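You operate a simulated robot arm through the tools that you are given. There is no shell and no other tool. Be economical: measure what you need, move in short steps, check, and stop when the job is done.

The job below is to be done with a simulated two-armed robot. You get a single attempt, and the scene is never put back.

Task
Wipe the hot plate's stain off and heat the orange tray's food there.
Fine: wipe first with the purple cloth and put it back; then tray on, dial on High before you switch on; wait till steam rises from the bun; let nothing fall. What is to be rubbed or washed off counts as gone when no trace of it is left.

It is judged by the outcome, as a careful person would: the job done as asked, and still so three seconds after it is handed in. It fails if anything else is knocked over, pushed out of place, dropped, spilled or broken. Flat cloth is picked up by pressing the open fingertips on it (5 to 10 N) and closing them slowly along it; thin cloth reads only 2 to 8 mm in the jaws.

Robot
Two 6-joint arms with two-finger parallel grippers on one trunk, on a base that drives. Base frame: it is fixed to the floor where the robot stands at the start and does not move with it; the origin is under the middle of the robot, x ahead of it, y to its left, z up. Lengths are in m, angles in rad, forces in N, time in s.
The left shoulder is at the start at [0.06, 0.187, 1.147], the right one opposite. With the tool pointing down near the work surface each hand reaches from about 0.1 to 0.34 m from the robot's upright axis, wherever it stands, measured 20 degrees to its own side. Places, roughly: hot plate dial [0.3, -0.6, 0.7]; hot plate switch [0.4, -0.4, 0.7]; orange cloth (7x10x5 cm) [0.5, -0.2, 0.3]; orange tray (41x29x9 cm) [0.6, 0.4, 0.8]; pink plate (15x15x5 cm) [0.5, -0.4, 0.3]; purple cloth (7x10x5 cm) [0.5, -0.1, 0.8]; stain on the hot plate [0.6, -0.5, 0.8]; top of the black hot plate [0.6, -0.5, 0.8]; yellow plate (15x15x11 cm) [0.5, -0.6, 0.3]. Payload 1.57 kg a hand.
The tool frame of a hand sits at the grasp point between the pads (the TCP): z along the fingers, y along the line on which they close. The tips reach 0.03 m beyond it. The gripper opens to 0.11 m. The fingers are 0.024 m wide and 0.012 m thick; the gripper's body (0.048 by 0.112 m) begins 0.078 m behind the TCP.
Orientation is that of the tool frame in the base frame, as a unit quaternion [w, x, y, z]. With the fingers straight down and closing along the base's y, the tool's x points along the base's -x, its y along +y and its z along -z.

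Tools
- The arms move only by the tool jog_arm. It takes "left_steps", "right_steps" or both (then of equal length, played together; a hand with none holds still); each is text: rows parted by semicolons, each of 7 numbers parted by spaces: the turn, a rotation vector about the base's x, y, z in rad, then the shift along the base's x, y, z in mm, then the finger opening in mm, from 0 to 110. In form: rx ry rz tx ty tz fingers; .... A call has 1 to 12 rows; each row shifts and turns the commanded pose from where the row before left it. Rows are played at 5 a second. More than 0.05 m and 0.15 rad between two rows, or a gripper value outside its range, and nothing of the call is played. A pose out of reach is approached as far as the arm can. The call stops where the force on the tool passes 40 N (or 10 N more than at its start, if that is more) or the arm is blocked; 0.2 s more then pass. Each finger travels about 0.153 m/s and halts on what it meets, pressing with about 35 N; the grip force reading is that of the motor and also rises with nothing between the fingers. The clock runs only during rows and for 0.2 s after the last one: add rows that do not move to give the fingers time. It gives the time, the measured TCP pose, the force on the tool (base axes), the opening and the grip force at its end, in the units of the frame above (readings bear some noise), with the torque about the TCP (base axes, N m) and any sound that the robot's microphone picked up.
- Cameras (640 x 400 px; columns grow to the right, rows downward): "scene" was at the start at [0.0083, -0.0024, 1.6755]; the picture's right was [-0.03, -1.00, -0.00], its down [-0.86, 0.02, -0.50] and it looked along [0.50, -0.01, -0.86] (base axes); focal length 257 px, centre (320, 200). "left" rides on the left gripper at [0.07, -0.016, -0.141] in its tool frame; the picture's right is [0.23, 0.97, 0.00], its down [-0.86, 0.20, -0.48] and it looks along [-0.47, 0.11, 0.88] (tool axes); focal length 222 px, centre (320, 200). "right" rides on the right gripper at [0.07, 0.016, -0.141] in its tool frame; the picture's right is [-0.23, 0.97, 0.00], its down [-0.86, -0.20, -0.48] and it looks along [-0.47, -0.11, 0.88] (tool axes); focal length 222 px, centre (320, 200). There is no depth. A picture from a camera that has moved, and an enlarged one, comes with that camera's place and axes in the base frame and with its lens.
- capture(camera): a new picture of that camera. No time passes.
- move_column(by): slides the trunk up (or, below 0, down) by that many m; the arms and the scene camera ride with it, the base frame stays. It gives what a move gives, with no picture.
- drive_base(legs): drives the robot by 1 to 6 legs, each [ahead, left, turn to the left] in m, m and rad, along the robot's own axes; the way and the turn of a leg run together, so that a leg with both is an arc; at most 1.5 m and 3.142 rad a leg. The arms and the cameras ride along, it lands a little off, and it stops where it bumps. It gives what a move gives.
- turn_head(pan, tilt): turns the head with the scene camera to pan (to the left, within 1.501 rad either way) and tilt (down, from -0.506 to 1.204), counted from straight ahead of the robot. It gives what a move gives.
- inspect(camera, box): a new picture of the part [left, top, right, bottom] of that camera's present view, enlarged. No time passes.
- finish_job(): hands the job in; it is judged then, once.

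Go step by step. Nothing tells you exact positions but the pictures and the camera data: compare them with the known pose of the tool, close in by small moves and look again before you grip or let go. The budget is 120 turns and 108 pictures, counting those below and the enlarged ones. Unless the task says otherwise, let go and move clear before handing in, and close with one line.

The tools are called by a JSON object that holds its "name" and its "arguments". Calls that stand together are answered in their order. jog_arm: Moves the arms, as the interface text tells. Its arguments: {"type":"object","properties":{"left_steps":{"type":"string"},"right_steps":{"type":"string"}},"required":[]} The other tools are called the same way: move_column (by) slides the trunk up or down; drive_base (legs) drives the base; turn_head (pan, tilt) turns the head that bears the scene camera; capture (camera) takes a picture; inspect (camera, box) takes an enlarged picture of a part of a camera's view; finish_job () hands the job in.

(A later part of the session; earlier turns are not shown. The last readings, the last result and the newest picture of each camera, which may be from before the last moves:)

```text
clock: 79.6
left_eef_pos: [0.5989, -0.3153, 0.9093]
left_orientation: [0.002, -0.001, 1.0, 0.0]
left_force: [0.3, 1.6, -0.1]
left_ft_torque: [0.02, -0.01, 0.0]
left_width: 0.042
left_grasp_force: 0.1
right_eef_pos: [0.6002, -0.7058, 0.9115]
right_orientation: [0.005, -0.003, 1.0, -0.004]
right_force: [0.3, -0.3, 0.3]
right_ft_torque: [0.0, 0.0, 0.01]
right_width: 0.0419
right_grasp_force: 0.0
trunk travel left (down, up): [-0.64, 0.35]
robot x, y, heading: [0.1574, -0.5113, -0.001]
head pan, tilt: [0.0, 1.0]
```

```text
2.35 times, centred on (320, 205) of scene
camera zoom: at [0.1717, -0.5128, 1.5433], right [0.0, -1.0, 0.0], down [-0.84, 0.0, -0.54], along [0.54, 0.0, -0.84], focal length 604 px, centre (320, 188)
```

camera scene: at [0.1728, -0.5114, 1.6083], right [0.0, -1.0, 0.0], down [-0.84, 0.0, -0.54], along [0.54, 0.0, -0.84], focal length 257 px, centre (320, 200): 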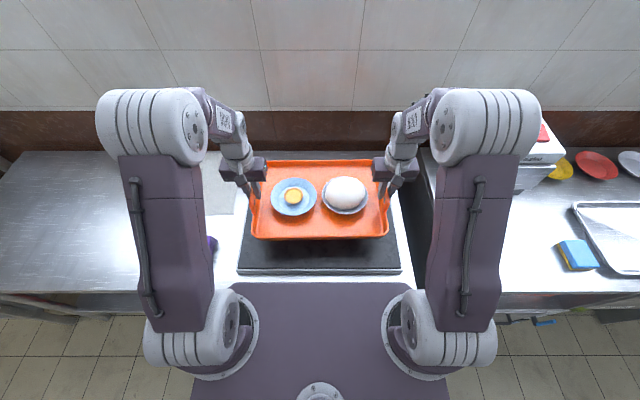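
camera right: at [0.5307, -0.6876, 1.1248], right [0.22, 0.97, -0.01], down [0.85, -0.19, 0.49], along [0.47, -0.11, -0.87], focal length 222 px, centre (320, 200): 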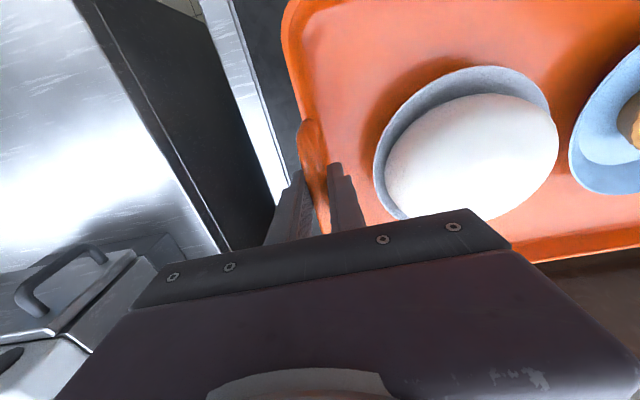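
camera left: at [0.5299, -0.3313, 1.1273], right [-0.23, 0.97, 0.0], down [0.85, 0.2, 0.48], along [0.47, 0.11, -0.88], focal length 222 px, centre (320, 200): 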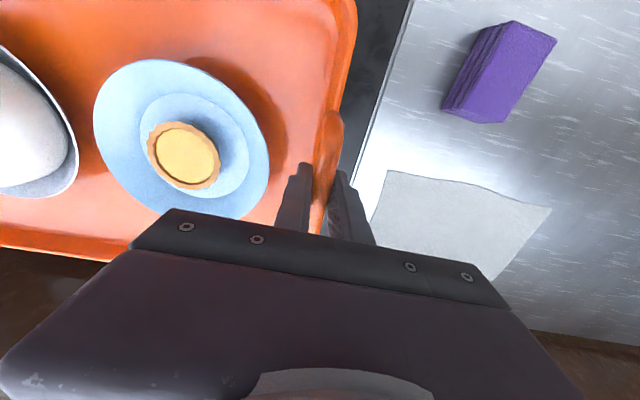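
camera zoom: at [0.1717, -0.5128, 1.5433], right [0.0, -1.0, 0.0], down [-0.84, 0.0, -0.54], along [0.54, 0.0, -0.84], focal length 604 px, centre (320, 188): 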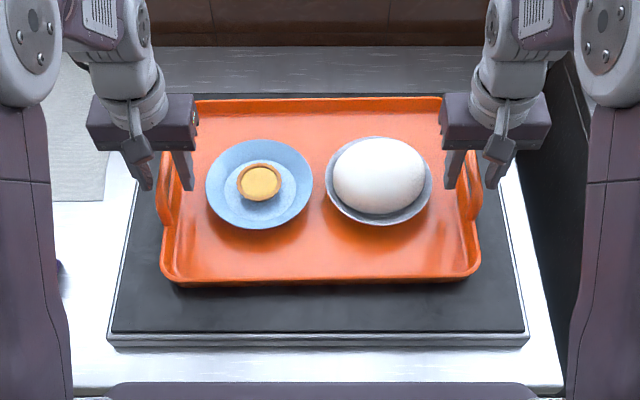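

Released; the tray sits squarely on the plate. I raise the hands straight up, back away and look at the front panel.

{"name": "move_column", "arguments": {"by": 0.16}}

{"name": "drive_base", "arguments": {"legs": [[-0.6, 0.0, 0]]}}

{"name": "turn_head", "arguments": {"pan": 0, "tilt": 0.7}}

{"name": "capture", "arguments": {"camera": "scene"}}

```text
clock: 81.4
left_eef_pos: [0.5991, -0.3151, 1.0712]
left_orientation: [0.001, 0.0, 1.0, 0.0]
left_force: [0.9, 0.7, 0.0]
left_ft_torque: [0.0, -0.02, 0.01]
left_width: 0.042
left_grasp_force: 0.1
right_eef_pos: [0.6024, -0.7061, 1.0716]
right_orientation: [0.004, -0.002, 1.0, -0.002]
right_force: [0.3, -0.3, -0.3]
right_ft_torque: [-0.03, 0.0, 0.02]
right_width: 0.0422
right_grasp_force: 0.1
trunk travel left (down, up): [-0.8, 0.19]
robot x, y, heading: [0.1629, -0.5131, 0.0]
head pan, tilt: [0.0, 1.0]
```

```text
clock: 84.8
left_eef_pos: [0.0044, -0.3182, 1.0696]
left_orientation: [0.0, 0.005, 1.0, 0.0]
left_force: [0.3, 0.3, -0.1]
left_ft_torque: [0.0, -0.01, -0.01]
left_width: 0.0418
left_grasp_force: 0.0
right_eef_pos: [0.0025, -0.7085, 1.0704]
right_orientation: [0.003, 0.003, 1.0, -0.003]
right_force: [0.5, -0.8, 0.5]
right_ft_torque: [-0.01, -0.03, -0.03]
right_width: 0.0421
right_grasp_force: 0.0
trunk travel left (down, up): [-0.8, 0.19]
robot x, y, heading: [-0.4349, -0.5079, -0.013]
head pan, tilt: [0.0, 1.0]
```

```text
clock: 85.6
left_eef_pos: [0.0037, -0.3189, 1.0696]
left_orientation: [0.001, 0.005, 1.0, -0.001]
left_force: [-0.2, 0.3, 0.2]
left_ft_torque: [-0.04, -0.03, 0.05]
left_width: 0.0417
left_grasp_force: 0.1
right_eef_pos: [-0.0002, -0.7091, 1.072]
right_orientation: [0.004, 0.004, 1.0, -0.004]
right_force: [0.0, 0.7, 0.4]
right_ft_torque: [-0.01, -0.04, -0.01]
right_width: 0.0418
right_grasp_force: 0.1
trunk travel left (down, up): [-0.8, 0.19]
robot x, y, heading: [-0.4398, -0.5103, -0.009]
head pan, tilt: [0.0, 0.7]
```

```text
47 pictures are left
camera scene: at [-0.4117, -0.5095, 1.7266], right [-0.01, -1.0, 0.0], down [-0.64, 0.01, -0.76], along [0.76, -0.01, -0.64], focal length 257 px, centre (320, 200)
```

scene: 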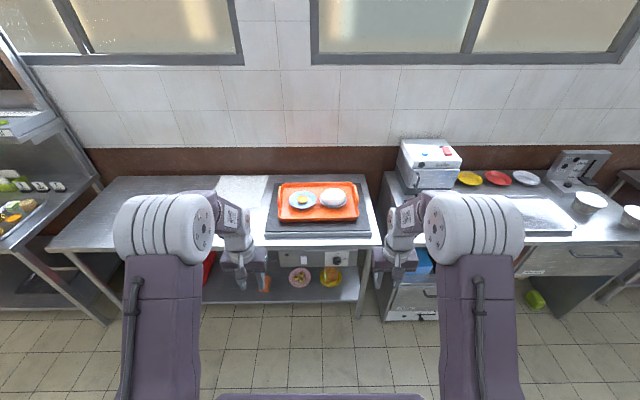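

I lower the trunk to see the panel more squarely.

{"name": "move_column", "arguments": {"by": -0.4}}

{"name": "turn_head", "arguments": {"pan": 0, "tilt": 0.6}}

{"name": "inspect", "arguments": {"camera": "scene", "box": [230, 140, 410, 260]}}

```text
clock: 89.4
left_eef_pos: [0.0042, -0.318, 0.6699]
left_orientation: [0.001, 0.004, 1.0, 0.0]
left_force: [0.3, -0.2, 0.9]
left_ft_torque: [0.0, 0.02, 0.0]
left_width: 0.0422
left_grasp_force: 0.0
right_eef_pos: [-0.0003, -0.7083, 0.6716]
right_orientation: [0.003, 0.004, 1.0, -0.004]
right_force: [0.0, 0.0, -0.7]
right_ft_torque: [0.0, 0.0, -0.01]
right_width: 0.0419
right_grasp_force: 0.0
trunk travel left (down, up): [-0.4, 0.59]
robot x, y, heading: [-0.4372, -0.5103, -0.01]
head pan, tilt: [0.0, 0.7]
```

```text
clock: 90.1
left_eef_pos: [0.0049, -0.3177, 0.6701]
left_orientation: [0.001, 0.006, 1.0, 0.0]
left_force: [0.3, -0.3, 0.9]
left_ft_torque: [0.01, -0.01, 0.03]
left_width: 0.0422
left_grasp_force: 0.0
right_eef_pos: [0.0004, -0.7079, 0.6706]
right_orientation: [0.004, 0.005, 1.0, -0.004]
right_force: [-1.0, -0.5, -0.5]
right_ft_torque: [-0.01, 0.0, -0.03]
right_width: 0.0419
right_grasp_force: 0.0
trunk travel left (down, up): [-0.4, 0.59]
robot x, y, heading: [-0.4356, -0.5067, -0.015]
head pan, tilt: [0.0, 0.6]
```

```text
3.33 times, centred on (320, 200) of scene
camera zoom: at [-0.4076, -0.5096, 1.3353], right [-0.01, -1.0, 0.0], down [-0.57, 0.01, -0.82], along [0.82, -0.01, -0.57], focal length 856 px, centre (320, 200)
```

zoom: 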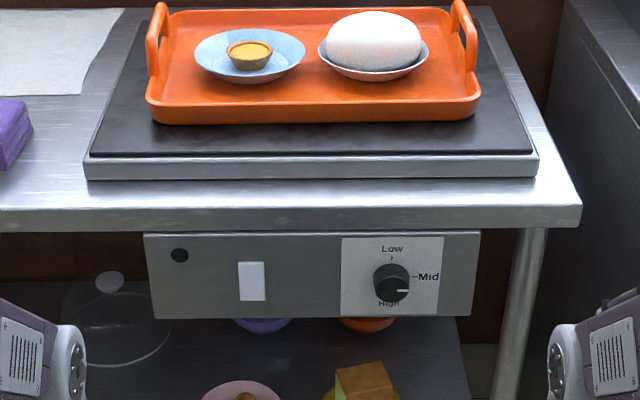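

The panel under the counter has a dial (Low up, Mid right, High down) and a white switch left of it. I zoom in.

{"name": "inspect", "arguments": {"camera": "scene", "box": [318, 205, 363, 235]}}

{"name": "inspect", "arguments": {"camera": "scene", "box": [270, 205, 330, 240]}}

```text
13.33 times, centred on (340, 220) of scene
camera zoom: at [-0.4076, -0.5096, 1.3353], right [-0.01, -1.0, 0.0], down [-0.57, 0.01, -0.82], along [0.82, -0.01, -0.57], focal length 3424 px, centre (47, -67)
```

zoom: 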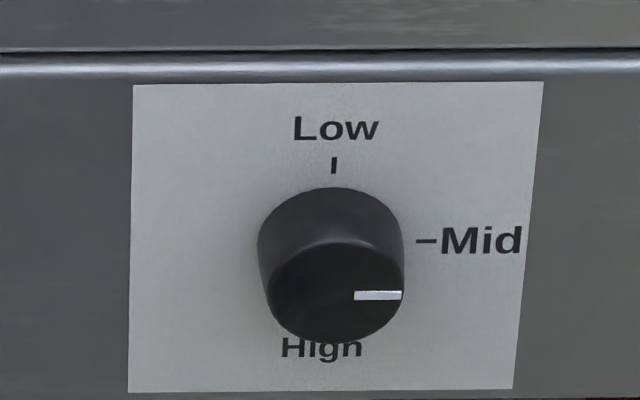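

```text
10.67 times, centred on (300, 222) of scene
camera zoom: at [-0.4076, -0.5096, 1.3353], right [-0.01, -1.0, 0.0], down [-0.57, 0.01, -0.82], along [0.82, -0.01, -0.57], focal length 2739 px, centre (533, -40)
```

zoom: 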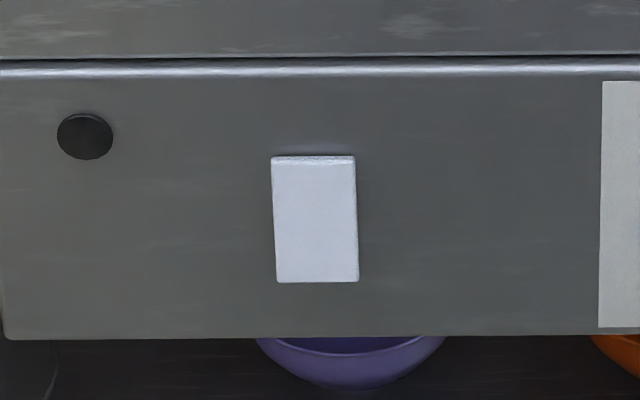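

The pointer is on Mid; the dial is near [0.352, -0.601, 0.70], knob 4 cm wide and 2.3 cm deep; High is a quarter turn clockwise. I turn the right hand to point forward, in free space.

{"name": "jog_arm", "arguments": {"right_steps": "0 -0.143 0 12 5 3 80;0 -0.143 0 12 5 3 80;0 -0.143 0 12 5 3 80;0 -0.143 0 12 5 3 80;0 -0.143 0 12 5 3 80;0 -0.143 0 12 5 3 80;0 -0.143 0 12 5 3 80;0 -0.143 0 12 5 3 80;0 -0.143 0 12 5 3 80;0 -0.143 0 12 5 3 80;0 -0.141 0 12 5 3 80;0 0 0 0 0 0 80"}}

{"name": "capture", "arguments": {"camera": "right"}}

{"name": "capture", "arguments": {"camera": "scene"}}

```text
clock: 92.7
left_eef_pos: [0.0019, -0.318, 0.6709]
left_orientation: [0.0, 0.005, 1.0, 0.0]
left_force: [-0.5, -0.3, 0.9]
left_ft_torque: [0.01, -0.02, 0.0]
left_width: 0.0419
left_grasp_force: 0.1
right_eef_pos: [0.2826, -0.6413, 0.824]
right_orientation: [0.705, 0.006, 0.709, 0.0]
right_force: [-0.5, 0.1, 0.6]
right_ft_torque: [-0.02, 0.01, -0.02]
right_width: 0.0798
right_grasp_force: 0.0
right hand out of reach, approached as far as the arm can: row 8, 9, 10, 11
trunk travel left (down, up): [-0.4, 0.59]
robot x, y, heading: [-0.4402, -0.5104, -0.017]
head pan, tilt: [0.0, 0.6]
```

```text
43 pictures are left
camera right: at [0.1419, -0.6221, 0.7537], right [0.01, 0.97, 0.23], down [-0.48, -0.2, 0.86], along [0.88, -0.12, 0.46], focal length 222 px, centre (320, 200)
```

right: 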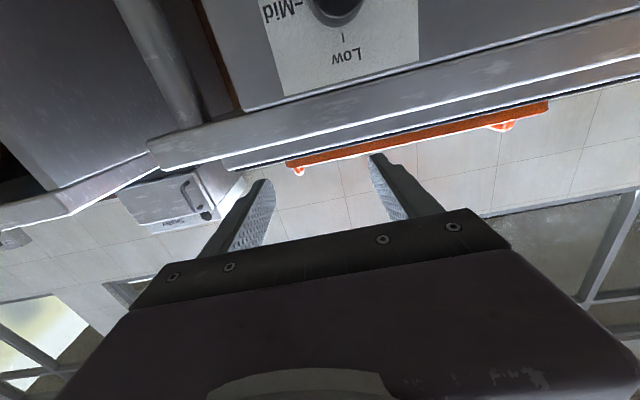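

```text
42 pictures are left
camera scene: at [-0.4082, -0.5096, 1.3354], right [-0.01, -1.0, 0.0], down [-0.56, 0.01, -0.83], along [0.83, -0.01, -0.56], focal length 257 px, centre (320, 200)
```

scene: 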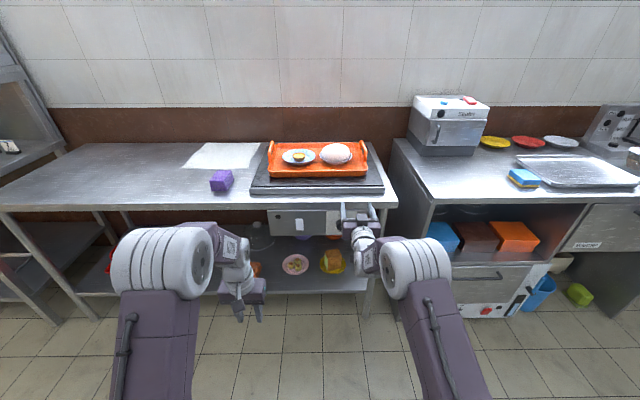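

The arm only manages the forward-pointing pose stretched out, at [0.28, -0.64, 0.82]. I back off a little and lower the trunk so the hand comes to dial height.

{"name": "drive_base", "arguments": {"legs": [[-0.06, 0.04, 0]]}}

{"name": "move_column", "arguments": {"by": -0.12}}

{"name": "capture", "arguments": {"camera": "right"}}

{"name": "capture", "arguments": {"camera": "scene"}}

```text
clock: 93.7
left_eef_pos: [-0.0566, -0.2773, 0.6706]
left_orientation: [0.002, 0.005, 1.0, -0.002]
left_force: [0.1, 0.8, 0.7]
left_ft_torque: [0.0, 0.01, 0.01]
left_width: 0.042
left_grasp_force: 0.0
right_eef_pos: [0.2215, -0.6008, 0.8237]
right_orientation: [0.705, 0.006, 0.709, -0.002]
right_force: [-0.3, 0.4, 0.4]
right_ft_torque: [0.01, 0.06, 0.0]
right_width: 0.0801
right_grasp_force: 0.1
trunk travel left (down, up): [-0.4, 0.59]
robot x, y, heading: [-0.4951, -0.4691, -0.016]
head pan, tilt: [0.0, 0.6]
```

```text
clock: 95.2
left_eef_pos: [-0.0555, -0.2781, 0.55]
left_orientation: [0.001, 0.005, 1.0, 0.0]
left_force: [0.1, 0.0, -0.9]
left_ft_torque: [0.01, 0.0, -0.03]
left_width: 0.0419
left_grasp_force: 0.1
right_eef_pos: [0.2231, -0.6004, 0.704]
right_orientation: [0.705, 0.006, 0.709, 0.0]
right_force: [0.3, -0.2, 0.7]
right_ft_torque: [0.03, 0.01, 0.0]
right_width: 0.0801
right_grasp_force: 0.1
trunk travel left (down, up): [-0.28, 0.71]
robot x, y, heading: [-0.4981, -0.4655, -0.014]
head pan, tilt: [0.0, 0.6]
```

```text
41 pictures are left
camera right: at [0.0821, -0.5822, 0.6335], right [0.01, 0.97, 0.23], down [-0.48, -0.2, 0.86], along [0.88, -0.12, 0.46], focal length 222 px, centre (320, 200)
```

right: 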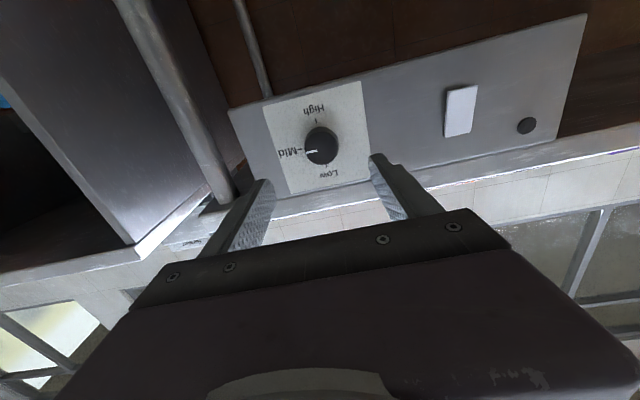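

```text
40 pictures are left
camera scene: at [-0.4673, -0.469, 1.2154], right [-0.01, -1.0, 0.0], down [-0.56, 0.01, -0.83], along [0.83, -0.01, -0.56], focal length 257 px, centre (320, 200)
```

scene: 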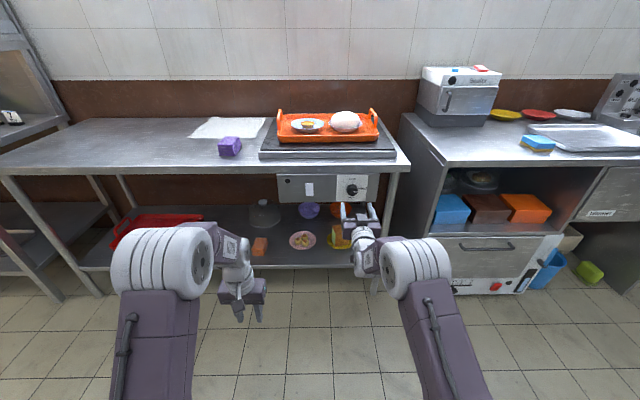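

The dial sits straight ahead of the hand, at about [0.33–0.352, -0.599, 0.696]. I test a small jog to see that the arm obeys from here.

{"name": "jog_arm", "arguments": {"right_steps": "0 0 0 0 1 -4 70;0 0 0 0 0 -4 70;0 0 0 0 0 0 70"}}

```text
clock: 96.0
left_eef_pos: [-0.0562, -0.2777, 0.5503]
left_orientation: [0.001, 0.005, 1.0, 0.001]
left_force: [-0.3, 0.4, 0.2]
left_ft_torque: [0.0, -0.02, 0.02]
left_width: 0.0421
left_grasp_force: 0.0
right_eef_pos: [0.2244, -0.6009, 0.6955]
right_orientation: [0.703, 0.006, 0.711, -0.001]
right_force: [0.0, -0.7, -0.2]
right_ft_torque: [0.02, 0.03, -0.02]
right_width: 0.0702
right_grasp_force: 0.1
trunk travel left (down, up): [-0.28, 0.71]
robot x, y, heading: [-0.4976, -0.4729, -0.014]
head pan, tilt: [0.0, 0.6]
```

It obeys. I drive forward so that the fingers surround the knob, then look.

{"name": "drive_base", "arguments": {"legs": [[0.08, 0.0, 0]]}}

{"name": "capture", "arguments": {"camera": "right"}}

{"name": "inspect", "arguments": {"camera": "scene", "box": [250, 150, 430, 270]}}

```text
clock: 97.1
left_eef_pos: [0.0251, -0.2781, 0.55]
left_orientation: [0.0, 0.005, 1.0, 0.0]
left_force: [-0.7, -0.1, 0.2]
left_ft_torque: [-0.02, -0.01, -0.02]
left_width: 0.0418
left_grasp_force: 0.0
right_eef_pos: [0.3063, -0.6017, 0.6942]
right_orientation: [0.703, 0.006, 0.712, 0.0]
right_force: [-0.3, -0.6, -0.4]
right_ft_torque: [-0.02, -0.04, 0.03]
right_width: 0.0699
right_grasp_force: 0.1
trunk travel left (down, up): [-0.28, 0.71]
robot x, y, heading: [-0.4175, -0.4673, -0.016]
head pan, tilt: [0.0, 0.6]
```

```text
39 pictures are left
camera right: at [0.1643, -0.5823, 0.6263], right [0.01, 0.97, 0.23], down [-0.47, -0.2, 0.86], along [0.88, -0.12, 0.45], focal length 222 px, centre (320, 200)
```

right: 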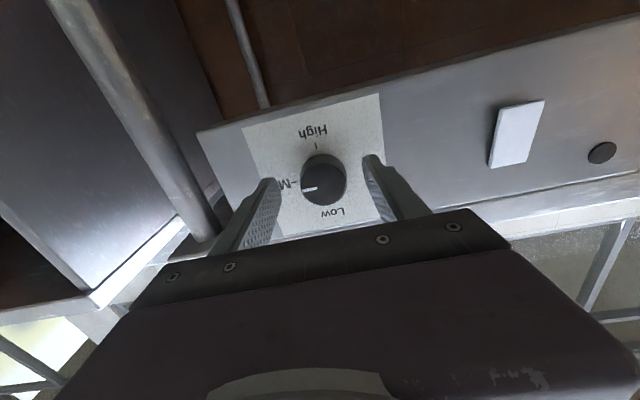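

```text
3.33 times, centred on (340, 210) of scene
camera zoom: at [-0.3855, -0.47, 1.2153], right [-0.01, -1.0, 0.0], down [-0.57, 0.01, -0.82], along [0.82, -0.01, -0.57], focal length 856 px, centre (253, 167)
```

zoom: 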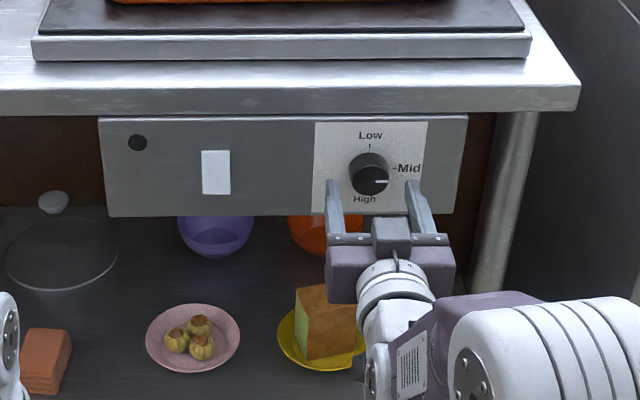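

Fingers straddle the knob. I advance 10 mm with a tiny centring shift and close gently.

{"name": "jog_arm", "arguments": {"right_steps": "0 0 0 4 1 1 70;0 0 0 4 1 1 70;0 0 0 2 0 0 60;0 0 0 0 0 0 52;0 0 0 0 0 0 46;0 0 0 0 0 0 42;0 0 0 0 0 0 38;0 0 0 0 0 0 34;0 0 0 0 0 0 30;0 0 0 0 0 0 30"}}

```text
clock: 99.3
left_eef_pos: [0.0243, -0.2789, 0.5498]
left_orientation: [0.002, 0.004, 1.0, 0.0]
left_force: [-0.1, 0.4, 0.1]
left_ft_torque: [-0.03, -0.03, -0.01]
left_width: 0.0422
left_grasp_force: 0.1
right_eef_pos: [0.3148, -0.6004, 0.6966]
right_orientation: [0.703, 0.006, 0.711, -0.001]
right_force: [0.6, -0.9, 0.9]
right_ft_torque: [-0.01, 0.02, 0.03]
right_width: 0.0403
right_grasp_force: 45.0
trunk travel left (down, up): [-0.28, 0.71]
robot x, y, heading: [-0.4161, -0.4669, -0.01]
head pan, tilt: [0.0, 0.6]
```

The knob is gripped (40 mm) with no side force. I roll half the quarter turn clockwise and check.

{"name": "jog_arm", "arguments": {"right_steps": "0.1 0 0 0 0 0 30;0.14 0 0 0 0 0 30;0.14 0 0 0 0 0 30;0.14 0 0 0 0 0 30;0.14 0 0 0 0 0 30;0.13 0 0 0 0 0 30;0 0 0 0 0 0 30"}}

{"name": "inspect", "arguments": {"camera": "scene", "box": [310, 160, 400, 220]}}

```text
clock: 100.9
left_eef_pos: [0.0237, -0.2774, 0.5502]
left_orientation: [0.001, 0.005, 1.0, -0.001]
left_force: [0.7, 0.2, -0.1]
left_ft_torque: [0.0, 0.0, -0.02]
left_width: 0.0422
left_grasp_force: 0.0
right_eef_pos: [0.3154, -0.5965, 0.6983]
right_orientation: [0.647, 0.274, 0.657, 0.274]
right_force: [-2.8, 12.5, 2.6]
right_ft_torque: [-0.05, -0.2, 0.71]
right_width: 0.0403
right_grasp_force: 45.2
trunk travel left (down, up): [-0.28, 0.71]
robot x, y, heading: [-0.4175, -0.4664, -0.01]
head pan, tilt: [0.0, 0.6]
```

```text
6.67 times, centred on (355, 190) of scene
camera zoom: at [-0.3872, -0.4681, 1.2153], right [-0.01, -1.0, 0.0], down [-0.56, 0.01, -0.83], along [0.83, -0.01, -0.56], focal length 1712 px, centre (87, 267)
```

zoom: 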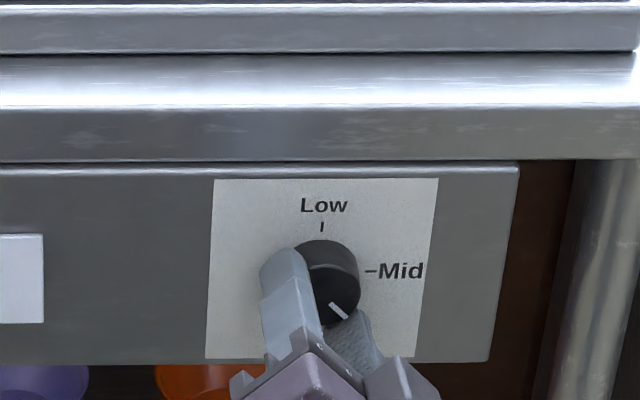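

The pointer is at 45° now. I finish the quarter turn.

{"name": "jog_arm", "arguments": {"right_steps": "0.1 0 0 0 -0.5 0 30;0.14 0 0 0 0 0 30;0.14 0 0 0 0 0 30;0.14 0 0 0 0 0 30;0.14 0 0 0 0 0 30;0.13 0 0 0 0 0 30;0 0 0 0 0 0 30"}}

{"name": "inspect", "arguments": {"camera": "scene", "box": [310, 160, 400, 220]}}

{"name": "capture", "arguments": {"camera": "right"}}

```text
clock: 102.5
left_eef_pos: [0.0239, -0.2768, 0.5506]
left_orientation: [0.002, 0.006, 1.0, -0.002]
left_force: [0.0, -0.4, 0.0]
left_ft_torque: [0.02, 0.01, 0.0]
left_width: 0.0421
left_grasp_force: 0.1
right_eef_pos: [0.3153, -0.5954, 0.7033]
right_orientation: [0.492, 0.499, 0.501, 0.507]
right_force: [18.4, 25.2, 21.7]
right_ft_torque: [-0.35, -0.67, 0.47]
right_width: 0.0402
right_grasp_force: 45.3
trunk travel left (down, up): [-0.28, 0.71]
robot x, y, heading: [-0.4167, -0.4691, -0.01]
head pan, tilt: [0.0, 0.6]
```

```text
6.67 times, centred on (355, 190) of scene
camera zoom: at [-0.3874, -0.4658, 1.2155], right [-0.01, -1.0, 0.0], down [-0.56, 0.0, -0.83], along [0.83, -0.01, -0.56], focal length 1712 px, centre (87, 267)
```

zoom: 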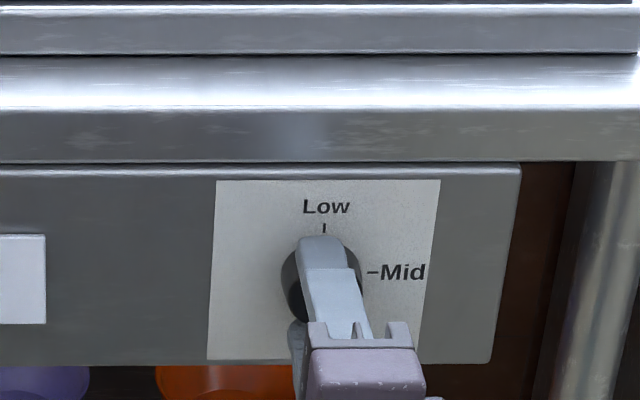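

```text
35 pictures are left
camera right: at [0.1732, -0.5274, 0.7185], right [0.0, -0.24, 0.97], down [-0.46, -0.86, -0.21], along [0.89, -0.45, -0.11], focal length 222 px, centre (320, 200)
```

right: 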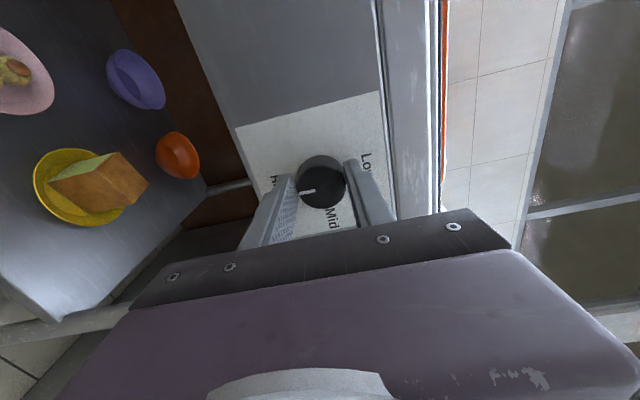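

The mark keeps its place between the fingers after the full quarter turn, so the dial points to High. I release and back off straight.

{"name": "jog_arm", "arguments": {"right_steps": "0 0 0 -0.5 0 -1 30;0 0 0 0 0 0 40;0 0 0 0 0 0 48;0 0 0 0 0 0 60;0 0 0 0 0 0 70;0 0 0 -10 0 0 70;0 0 0 -10 0 0 70;0 0 0 -10 0 0 70;0 0 0 0 0 0 70"}}

{"name": "inspect", "arguments": {"camera": "right", "box": [220, 100, 420, 240]}}

{"name": "inspect", "arguments": {"camera": "scene", "box": [310, 160, 400, 220]}}

```text
clock: 104.5
left_eef_pos: [0.0258, -0.2788, 0.5503]
left_orientation: [0.001, 0.005, 1.0, 0.0]
left_force: [0.0, 0.3, 0.1]
left_ft_torque: [0.03, -0.02, 0.03]
left_width: 0.0418
left_grasp_force: 0.0
right_eef_pos: [0.3003, -0.5995, 0.7047]
right_orientation: [0.491, 0.504, 0.502, 0.504]
right_force: [0.9, -0.4, -0.2]
right_ft_torque: [0.0, 0.01, 0.01]
right_width: 0.0698
right_grasp_force: 0.1
right hand out of reach, approached as far as the arm can: row 7, 8
trunk travel left (down, up): [-0.28, 0.71]
robot x, y, heading: [-0.4173, -0.47, -0.008]
head pan, tilt: [0.0, 0.6]
```

```text
2.86 times, centred on (320, 170) of right
camera zoom: at [0.1581, -0.5302, 0.7236], right [0.01, -0.24, 0.97], down [-0.47, -0.86, -0.21], along [0.88, -0.45, -0.13], focal length 635 px, centre (320, 286)
```

zoom: 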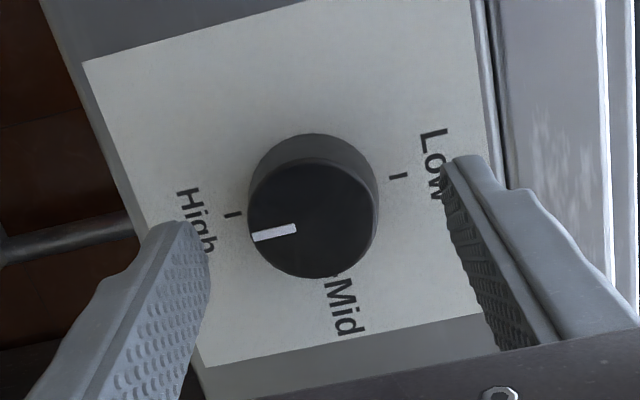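

```text
6.67 times, centred on (355, 190) of scene
camera zoom: at [-0.3865, -0.47, 1.2153], right [-0.01, -1.0, 0.0], down [-0.56, 0.01, -0.82], along [0.82, -0.01, -0.57], focal length 1712 px, centre (87, 267)
```

zoom: 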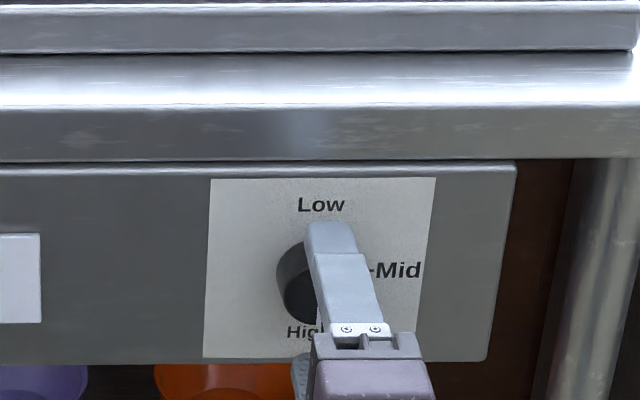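

The pointer lines up with High. I back away, close the hand and move in front of the switch.

{"name": "drive_base", "arguments": {"legs": [[-0.06, 0, 0], [0, 0.158, 0]]}}

{"name": "jog_arm", "arguments": {"right_steps": "0 0 0 0 0 -3 30;0 0 0 0 0 -3 0;0 0 0 0 0 -3 0;0 0 0 0 0 0 0"}}

{"name": "capture", "arguments": {"camera": "right"}}

{"name": "inspect", "arguments": {"camera": "scene", "box": [270, 140, 420, 240]}}

```text
clock: 106.4
left_eef_pos: [-0.0343, -0.1173, 0.5493]
left_orientation: [0.001, 0.004, 1.0, 0.0]
left_force: [0.2, 0.0, -0.5]
left_ft_torque: [0.0, -0.01, 0.01]
left_width: 0.0421
left_grasp_force: 0.0
right_eef_pos: [0.2417, -0.438, 0.7056]
right_orientation: [0.49, 0.504, 0.502, 0.504]
right_force: [-0.4, 0.2, -0.9]
right_ft_torque: [-0.02, -0.01, -0.04]
right_width: 0.0698
right_grasp_force: 0.0
trunk travel left (down, up): [-0.28, 0.71]
robot x, y, heading: [-0.473, -0.3096, -0.012]
head pan, tilt: [0.0, 0.6]
```

```text
clock: 107.4
left_eef_pos: [-0.0336, -0.1184, 0.5502]
left_orientation: [0.0, 0.005, 1.0, 0.0]
left_force: [0.6, -0.2, -0.5]
left_ft_torque: [0.01, 0.01, 0.02]
left_width: 0.0419
left_grasp_force: 0.0
right_eef_pos: [0.2447, -0.4379, 0.6977]
right_orientation: [0.489, 0.504, 0.503, 0.504]
right_force: [0.5, -1.5, 0.0]
right_ft_torque: [-0.01, 0.02, -0.02]
right_width: 0.0001
right_grasp_force: 21.3
trunk travel left (down, up): [-0.28, 0.71]
robot x, y, heading: [-0.4792, -0.3106, -0.006]
head pan, tilt: [0.0, 0.6]
```

```text
32 pictures are left
camera right: at [0.1024, -0.3692, 0.7163], right [0.02, -0.24, 0.97], down [-0.47, -0.86, -0.21], along [0.88, -0.45, -0.13], focal length 222 px, centre (320, 200)
```

right: 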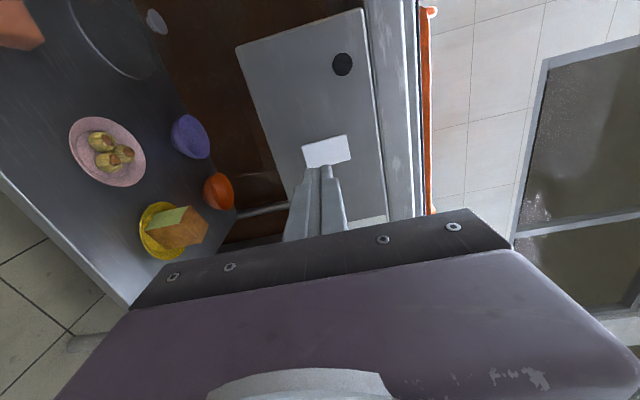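

```text
4.00 times, centred on (345, 190) of scene
camera zoom: at [-0.4449, -0.3106, 1.2153], right [-0.01, -1.0, 0.0], down [-0.56, 0.01, -0.82], along [0.82, -0.01, -0.57], focal length 1027 px, centre (220, 240)
```

zoom: 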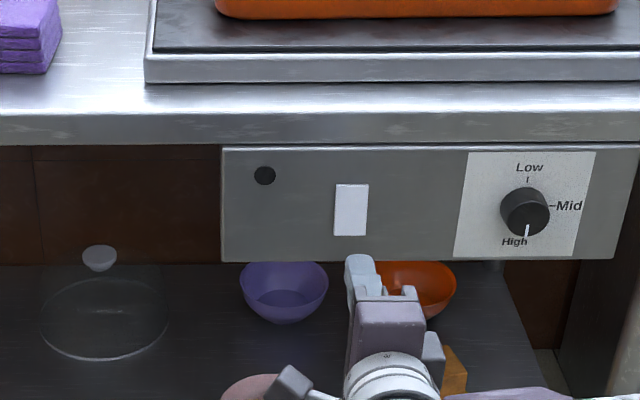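

The dial clearly reads High. I look closely at the switch's shape.

{"name": "inspect", "arguments": {"camera": "right", "box": [290, 125, 365, 175]}}

{"name": "inspect", "arguments": {"camera": "scene", "box": [338, 170, 378, 204]}}

```text
8.00 times, centred on (328, 150) of right
camera zoom: at [0.1024, -0.3692, 0.7163], right [0.02, -0.24, 0.97], down [-0.47, -0.86, -0.21], along [0.88, -0.45, -0.13], focal length 1777 px, centre (260, 600)
```

zoom: 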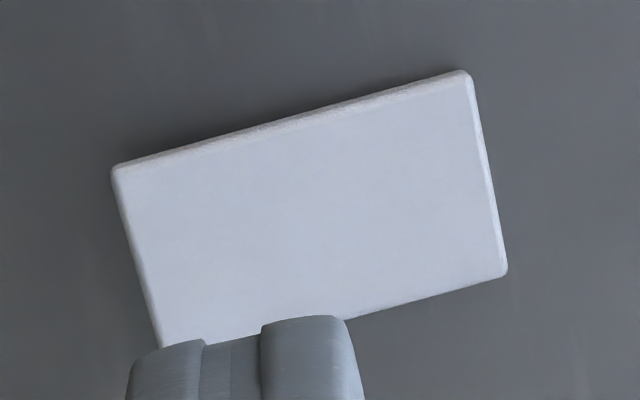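

```text
11.76 times, centred on (358, 187) of scene
camera zoom: at [-0.4449, -0.3106, 1.2153], right [-0.01, -1.0, 0.0], down [-0.56, 0.01, -0.82], along [0.82, -0.01, -0.57], focal length 3021 px, centre (-127, 353)
```

zoom: 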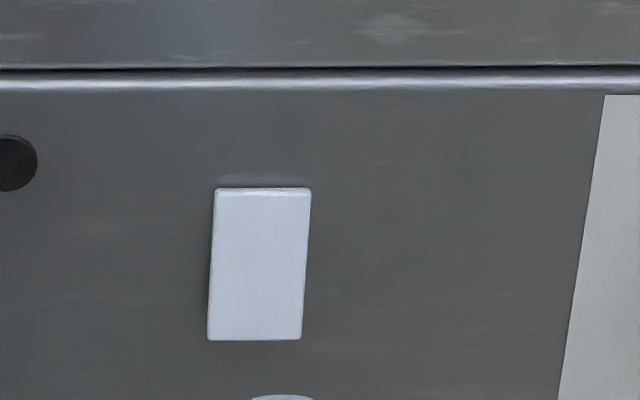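

The rocker's upper half seems to stand out, so I will press there (about [0.345, -0.4405, 0.716]). I come up close first.

{"name": "jog_arm", "arguments": {"right_steps": "0 0 0 0 -1 6 0;0 0 0 0 -1 6 0;0 0 0 0 -0.5 6 0;0 0 0 0 0 0 0"}}

{"name": "drive_base", "arguments": {"legs": [[0.05, 0, 0]]}}

{"name": "capture", "arguments": {"camera": "right"}}

{"name": "inspect", "arguments": {"camera": "scene", "box": [310, 150, 400, 220]}}

```text
clock: 108.4
left_eef_pos: [-0.0316, -0.1187, 0.5505]
left_orientation: [0.0, 0.005, 1.0, 0.001]
left_force: [0.2, 0.0, -0.3]
left_ft_torque: [-0.02, -0.01, -0.01]
left_width: 0.0422
left_grasp_force: 0.1
right_eef_pos: [0.2408, -0.441, 0.7136]
right_orientation: [0.49, 0.503, 0.502, 0.504]
right_force: [-0.2, -0.2, -0.5]
right_ft_torque: [-0.03, 0.03, 0.0]
right_width: 0.0001
right_grasp_force: 20.9
trunk travel left (down, up): [-0.28, 0.71]
robot x, y, heading: [-0.4764, -0.3096, -0.01]
head pan, tilt: [0.0, 0.6]
```

```text
clock: 109.4
left_eef_pos: [0.0163, -0.1194, 0.5491]
left_orientation: [0.0, 0.005, 1.0, 0.0]
left_force: [0.1, 0.1, 0.0]
left_ft_torque: [0.02, 0.0, 0.0]
left_width: 0.0421
left_grasp_force: 0.0
right_eef_pos: [0.2924, -0.4435, 0.7132]
right_orientation: [0.49, 0.504, 0.502, 0.503]
right_force: [0.4, 0.3, -0.5]
right_ft_torque: [-0.02, -0.02, -0.01]
right_width: 0.0
right_grasp_force: 21.3
trunk travel left (down, up): [-0.28, 0.71]
robot x, y, heading: [-0.4248, -0.3132, -0.013]
head pan, tilt: [0.0, 0.6]
```

```text
28 pictures are left
camera right: at [0.1505, -0.374, 0.7322], right [0.02, -0.24, 0.97], down [-0.47, -0.86, -0.21], along [0.88, -0.45, -0.13], focal length 222 px, centre (320, 200)
```

right: 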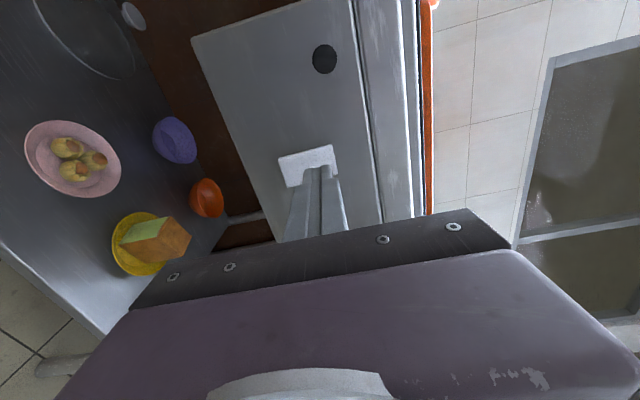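

```text
5.71 times, centred on (355, 185) of scene
camera zoom: at [-0.3934, -0.3112, 1.2153], right [-0.01, -1.0, 0.0], down [-0.57, 0.01, -0.82], along [0.82, -0.01, -0.57], focal length 1467 px, centre (120, 286)
```

zoom: 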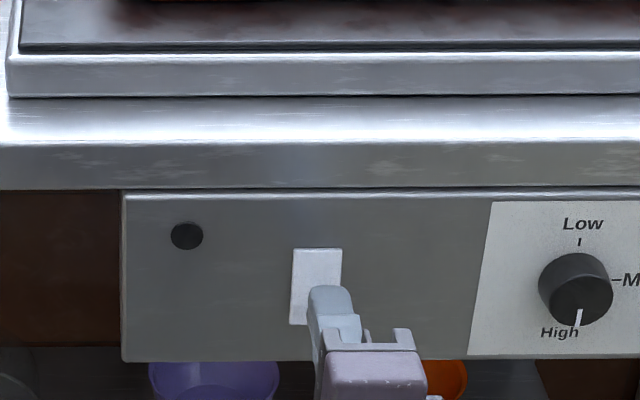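

The tip is about 2 cm before the switch's upper half. I advance with small steps until it clicks.

{"name": "jog_arm", "arguments": {"right_steps": "0 0 0 6 1 1 0;0 0 0 6 1 1 0;0 0 0 3 0 0 0;0 0 0 2 0 0 0;0 0 0 2 0 0 0;0 0 0 1 0 0 0;0 0 0 1 0 0 0"}}

```text
clock: 111.0
left_eef_pos: [0.0165, -0.1188, 0.5513]
left_orientation: [0.001, 0.004, 1.0, 0.0]
left_force: [0.6, -0.8, 0.1]
left_ft_torque: [0.03, 0.03, -0.02]
left_width: 0.0421
left_grasp_force: 0.2
right_eef_pos: [0.3132, -0.4409, 0.7155]
right_orientation: [0.49, 0.504, 0.502, 0.504]
right_force: [-0.1, 0.3, -0.1]
right_ft_torque: [0.0, 0.01, -0.01]
right_width: 0.0
right_grasp_force: 21.3
trunk travel left (down, up): [-0.28, 0.71]
robot x, y, heading: [-0.4263, -0.3099, -0.011]
head pan, tilt: [0.0, 0.6]
```

{"name": "jog_arm", "arguments": {"right_steps": "0 0 0 1 0 0 0;0 0 0 1 0 0 0;0 0 0 1 0 0 0;0 0 0 1 0 0 0;0 0 0 1 0 0 0;0 0 0 1 0 0 0"}}

{"name": "inspect", "arguments": {"camera": "scene", "box": [310, 150, 400, 220]}}

```text
clock: 112.4
left_eef_pos: [0.0168, -0.1191, 0.5512]
left_orientation: [0.001, 0.004, 1.0, 0.0]
left_force: [0.2, 0.7, 0.6]
left_ft_torque: [-0.02, 0.0, 0.02]
left_width: 0.0419
left_grasp_force: 0.1
right_eef_pos: [0.3184, -0.4404, 0.7161]
right_orientation: [0.49, 0.503, 0.502, 0.504]
right_force: [-4.3, 0.0, -0.8]
right_ft_torque: [0.0, 0.03, -0.05]
right_width: 0.0002
right_grasp_force: 21.1
trunk travel left (down, up): [-0.28, 0.71]
robot x, y, heading: [-0.4255, -0.3115, -0.016]
head pan, tilt: [0.0, 0.6]
```

```text
5.71 times, centred on (355, 185) of scene
camera zoom: at [-0.3948, -0.3112, 1.2153], right [-0.01, -1.0, 0.0], down [-0.56, 0.01, -0.83], along [0.83, -0.01, -0.56], focal length 1467 px, centre (120, 286)
```

zoom: 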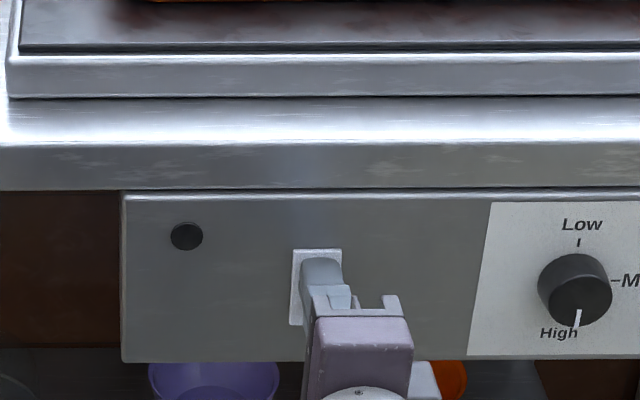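

Light contact (4 N). I keep pressing in small steps.

{"name": "jog_arm", "arguments": {"right_steps": "0 0 0 1 0 0 0;0 0 0 1 0 0 0;0 0 0 1 0 0 0;0 0 0 1 0 0 0"}}

{"name": "inspect", "arguments": {"camera": "scene", "box": [310, 150, 400, 220]}}

```text
clock: 113.3
left_eef_pos: [0.0156, -0.1197, 0.5513]
left_orientation: [0.003, 0.005, 1.0, 0.0]
left_force: [0.2, -0.2, -0.7]
left_ft_torque: [-0.01, 0.0, 0.03]
left_width: 0.0419
left_grasp_force: 0.1
right_eef_pos: [0.3183, -0.4416, 0.7175]
right_orientation: [0.488, 0.505, 0.504, 0.503]
right_force: [-20.9, -0.4, 3.5]
right_ft_torque: [-0.01, 0.11, -0.2]
right_width: 0.0
right_grasp_force: 21.3
trunk travel left (down, up): [-0.28, 0.71]
robot x, y, heading: [-0.4221, -0.311, -0.006]
head pan, tilt: [0.0, 0.6]
stopped in row 4 (right hand): the force on the tool passed its limit at 42 N (the readings are from after the stop); the commanded pose is now the measured one
```

```text
5.71 times, centred on (355, 185) of scene
camera zoom: at [-0.3987, -0.311, 1.2156], right [-0.01, -1.0, 0.0], down [-0.56, 0.01, -0.83], along [0.83, -0.01, -0.56], focal length 1467 px, centre (120, 286)
```

zoom: 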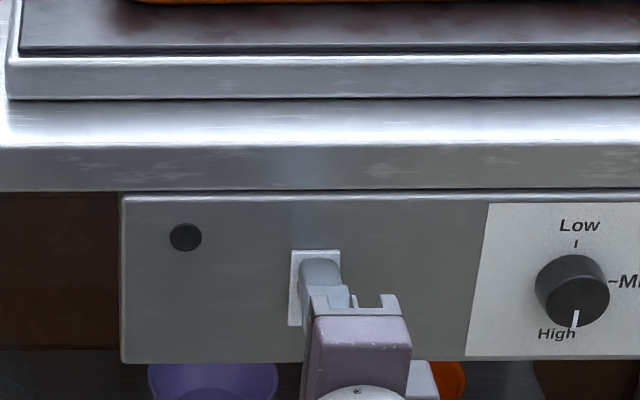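

The upper half doesn't give and the lamp stays dark, so the lower half should be the one to press. I back off, drop 32 mm and press there.

{"name": "jog_arm", "arguments": {"right_steps": "0 0 0 -5 0 0 0;0 0 0 -5 0 0 0;0 0 0 0 0 -11 0;0 0 0 0 0 -11 0;0 0 0 0 0 -10 0;0 0 0 2 0 0 0;0 0 0 2 0 0 0;0 0 0 2 0 0 0;0 0 0 1 0 0 0"}}

{"name": "jog_arm", "arguments": {"right_steps": "0 0 0 1 0 0 0;0 0 0 1 0 0 0;0 0 0 1 0 0 0;0 0 0 1 0 0 0;0 0 0 1 0 0 0"}}

{"name": "inspect", "arguments": {"camera": "scene", "box": [310, 150, 400, 220]}}

```text
clock: 115.3
left_eef_pos: [0.0155, -0.1176, 0.5511]
left_orientation: [0.001, 0.005, 1.0, 0.001]
left_force: [0.2, -0.2, 0.0]
left_ft_torque: [0.0, 0.01, -0.01]
left_width: 0.0422
left_grasp_force: 0.1
right_eef_pos: [0.3183, -0.4406, 0.682]
right_orientation: [0.488, 0.505, 0.504, 0.503]
right_force: [0.0, 0.1, 0.3]
right_ft_torque: [0.01, 0.0, 0.01]
right_width: 0.0002
right_grasp_force: 20.9
trunk travel left (down, up): [-0.28, 0.71]
robot x, y, heading: [-0.4265, -0.3088, -0.016]
head pan, tilt: [0.0, 0.6]
heard: click
```

```text
clock: 116.6
left_eef_pos: [0.0163, -0.1197, 0.5527]
left_orientation: [0.003, 0.005, 1.0, 0.0]
left_force: [-0.3, 0.1, 0.1]
left_ft_torque: [0.0, 0.01, 0.0]
left_width: 0.0422
left_grasp_force: 0.0
right_eef_pos: [0.3192, -0.4402, 0.6831]
right_orientation: [0.487, 0.505, 0.505, 0.502]
right_force: [-21.5, -0.5, 5.5]
right_ft_torque: [0.03, -0.35, -0.16]
right_width: 0.0
right_grasp_force: 21.3
trunk travel left (down, up): [-0.28, 0.71]
robot x, y, heading: [-0.4279, -0.3094, -0.011]
head pan, tilt: [0.0, 0.6]
stopped in row 5 (right hand): the force on the tool passed its limit at 42 N (the readings are from after the stop); the commanded pose is now the measured one
```

```text
5.71 times, centred on (355, 185) of scene
camera zoom: at [-0.3995, -0.311, 1.2156], right [-0.01, -1.0, 0.0], down [-0.56, 0.01, -0.83], along [0.83, -0.01, -0.56], focal length 1467 px, centre (120, 286)
```

zoom: 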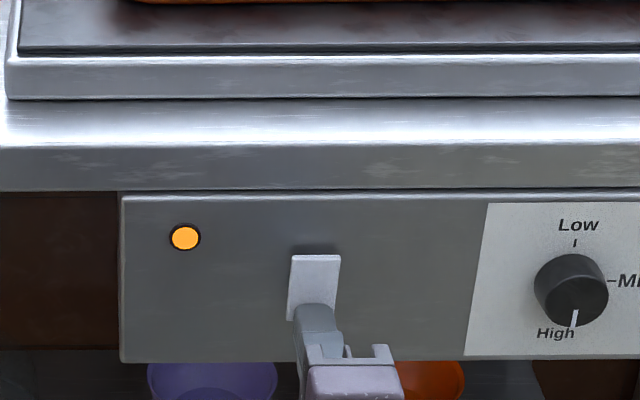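

A click and the lamp is lit: the plate is on at High. I back away and watch the bun for steam.

{"name": "drive_base", "arguments": {"legs": [[-0.15, 0, 0]]}}

{"name": "move_column", "arguments": {"by": 0.3}}

{"name": "turn_head", "arguments": {"pan": -0.2, "tilt": 0.55}}

{"name": "capture", "arguments": {"camera": "scene"}}

```text
clock: 117.9
left_eef_pos: [-0.1353, -0.1154, 0.5514]
left_orientation: [0.002, 0.004, 1.0, 0.0]
left_force: [-0.2, -0.5, 0.5]
left_ft_torque: [0.02, -0.02, 0.01]
left_width: 0.0422
left_grasp_force: 0.1
right_eef_pos: [0.1699, -0.4377, 0.6803]
right_orientation: [0.486, 0.507, 0.505, 0.503]
right_force: [-0.5, -0.1, -0.6]
right_ft_torque: [0.01, 0.01, -0.01]
right_width: 0.0003
right_grasp_force: 21.0
trunk travel left (down, up): [-0.28, 0.71]
robot x, y, heading: [-0.5776, -0.3076, -0.009]
head pan, tilt: [0.0, 0.6]
```

```text
clock: 120.9
left_eef_pos: [-0.1351, -0.1179, 0.8496]
left_orientation: [0.001, 0.004, 1.0, -0.001]
left_force: [0.8, 0.2, -0.5]
left_ft_torque: [0.0, -0.02, 0.01]
left_width: 0.0419
left_grasp_force: 0.2
right_eef_pos: [0.1712, -0.4375, 0.9787]
right_orientation: [0.486, 0.507, 0.507, 0.5]
right_force: [0.3, 0.4, 0.3]
right_ft_torque: [0.01, -0.01, -0.04]
right_width: 0.0001
right_grasp_force: 21.1
trunk travel left (down, up): [-0.58, 0.41]
robot x, y, heading: [-0.576, -0.3111, -0.006]
head pan, tilt: [0.0, 0.6]
```

```text
clock: 121.7
left_eef_pos: [-0.1362, -0.1158, 0.8497]
left_orientation: [0.001, 0.004, 1.0, 0.0]
left_force: [0.5, 0.9, 0.3]
left_ft_torque: [0.04, 0.02, 0.01]
left_width: 0.0419
left_grasp_force: 0.0
right_eef_pos: [0.1712, -0.4384, 0.9787]
right_orientation: [0.485, 0.507, 0.507, 0.501]
right_force: [-0.8, 0.8, -0.4]
right_ft_torque: [-0.01, 0.03, 0.01]
right_width: 0.0
right_grasp_force: 21.6
trunk travel left (down, up): [-0.58, 0.41]
robot x, y, heading: [-0.5701, -0.3118, -0.014]
head pan, tilt: [-0.201, 0.55]
```

```text
23 pictures are left
camera scene: at [-0.5471, -0.3272, 1.5198], right [-0.21, -0.98, 0.0], down [-0.51, 0.11, -0.85], along [0.83, -0.18, -0.52], focal length 257 px, centre (320, 200)
```

scene: 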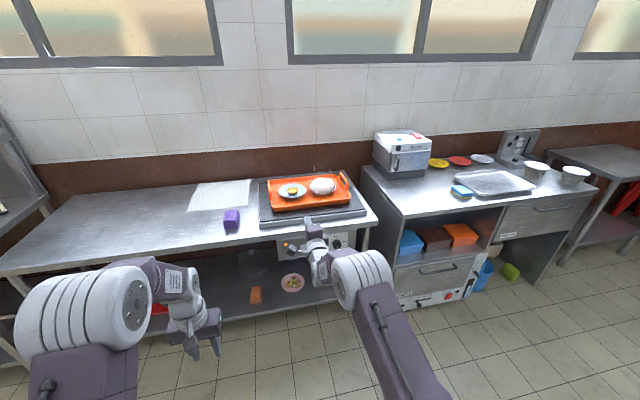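

Now I let time pass and check the bun.

{"name": "jog_arm", "arguments": {"left_steps": "0 0 0 0 0 0 42;0 0 0 0 0 0 42;0 0 0 0 0 0 42;0 0 0 0 0 0 42;0 0 0 0 0 0 42;0 0 0 0 0 0 42;0 0 0 0 0 0 42;0 0 0 0 0 0 42;0 0 0 0 0 0 42;0 0 0 0 0 0 42;0 0 0 0 0 0 42;0 0 0 0 0 0 42"}}

{"name": "inspect", "arguments": {"camera": "scene", "box": [250, 130, 380, 230]}}

```text
clock: 124.3
left_eef_pos: [-0.1358, -0.1165, 0.849]
left_orientation: [0.001, 0.004, 1.0, 0.0]
left_force: [1.2, -0.4, 0.5]
left_ft_torque: [0.03, -0.01, 0.02]
left_width: 0.0418
left_grasp_force: 0.1
right_eef_pos: [0.1706, -0.4366, 0.9789]
right_orientation: [0.485, 0.506, 0.507, 0.502]
right_force: [-0.8, -0.5, -1.3]
right_ft_torque: [-0.01, 0.03, 0.0]
right_width: 0.0002
right_grasp_force: 21.2
trunk travel left (down, up): [-0.58, 0.41]
robot x, y, heading: [-0.576, -0.3114, -0.01]
head pan, tilt: [-0.201, 0.55]
```

```text
4.00 times, centred on (315, 180) of scene
camera zoom: at [-0.5471, -0.3273, 1.5198], right [-0.21, -0.98, 0.0], down [-0.51, 0.11, -0.85], along [0.83, -0.18, -0.52], focal length 1027 px, centre (340, 280)
```

zoom: 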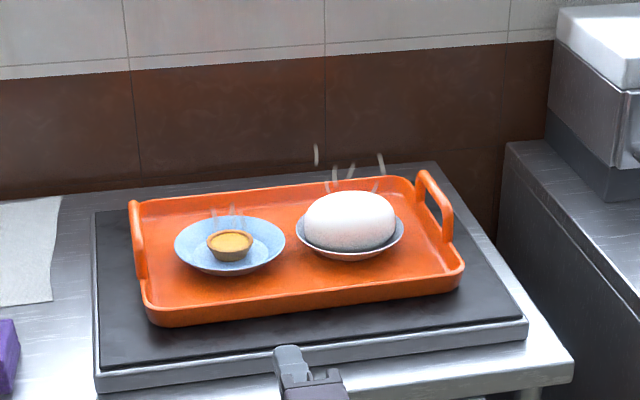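

Wisps of steam rise over the bun. I take one more look to confirm.

{"name": "jog_arm", "arguments": {"left_steps": "0 0 0 0 0 0 42;0 0 0 0 0 0 42;0 0 0 0 0 0 42;0 0 0 0 0 0 42;0 0 0 0 0 0 42;0 0 0 0 0 0 42"}}

{"name": "inspect", "arguments": {"camera": "scene", "box": [280, 140, 370, 210]}}

{"name": "inspect", "arguments": {"camera": "scene", "box": [180, 160, 380, 310]}}

```text
clock: 125.7
left_eef_pos: [-0.1347, -0.1165, 0.8487]
left_orientation: [0.001, 0.005, 1.0, 0.0]
left_force: [0.4, -0.5, -0.2]
left_ft_torque: [0.02, 0.0, -0.01]
left_width: 0.0418
left_grasp_force: 0.0
right_eef_pos: [0.1701, -0.4372, 0.979]
right_orientation: [0.485, 0.506, 0.506, 0.502]
right_force: [0.1, 0.0, 0.3]
right_ft_torque: [0.01, -0.01, 0.01]
right_width: 0.0003
right_grasp_force: 20.9
trunk travel left (down, up): [-0.58, 0.41]
robot x, y, heading: [-0.5758, -0.3089, -0.01]
head pan, tilt: [-0.201, 0.55]
```

```text
5.71 times, centred on (325, 175) of scene
camera zoom: at [-0.5471, -0.3273, 1.5198], right [-0.21, -0.98, 0.0], down [-0.51, 0.11, -0.85], along [0.83, -0.18, -0.52], focal length 1467 px, centre (291, 343)
```

zoom: 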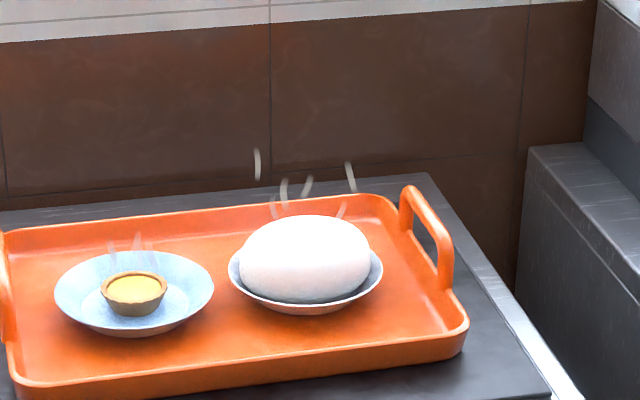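

```text
2.67 times, centred on (280, 235) of scene
camera zoom: at [-0.5471, -0.3273, 1.5198], right [-0.21, -0.98, 0.0], down [-0.51, 0.11, -0.85], along [0.83, -0.18, -0.52], focal length 685 px, centre (427, 107)
```

zoom: 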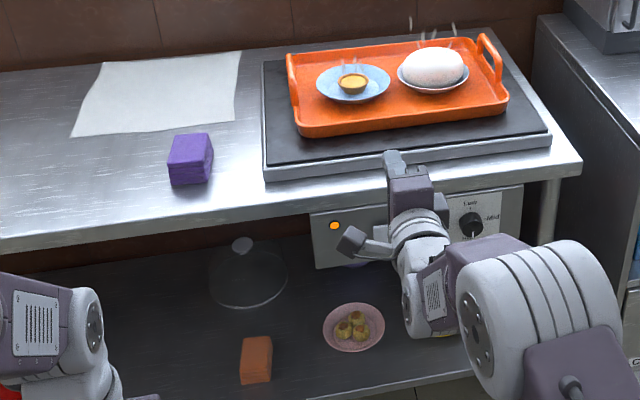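

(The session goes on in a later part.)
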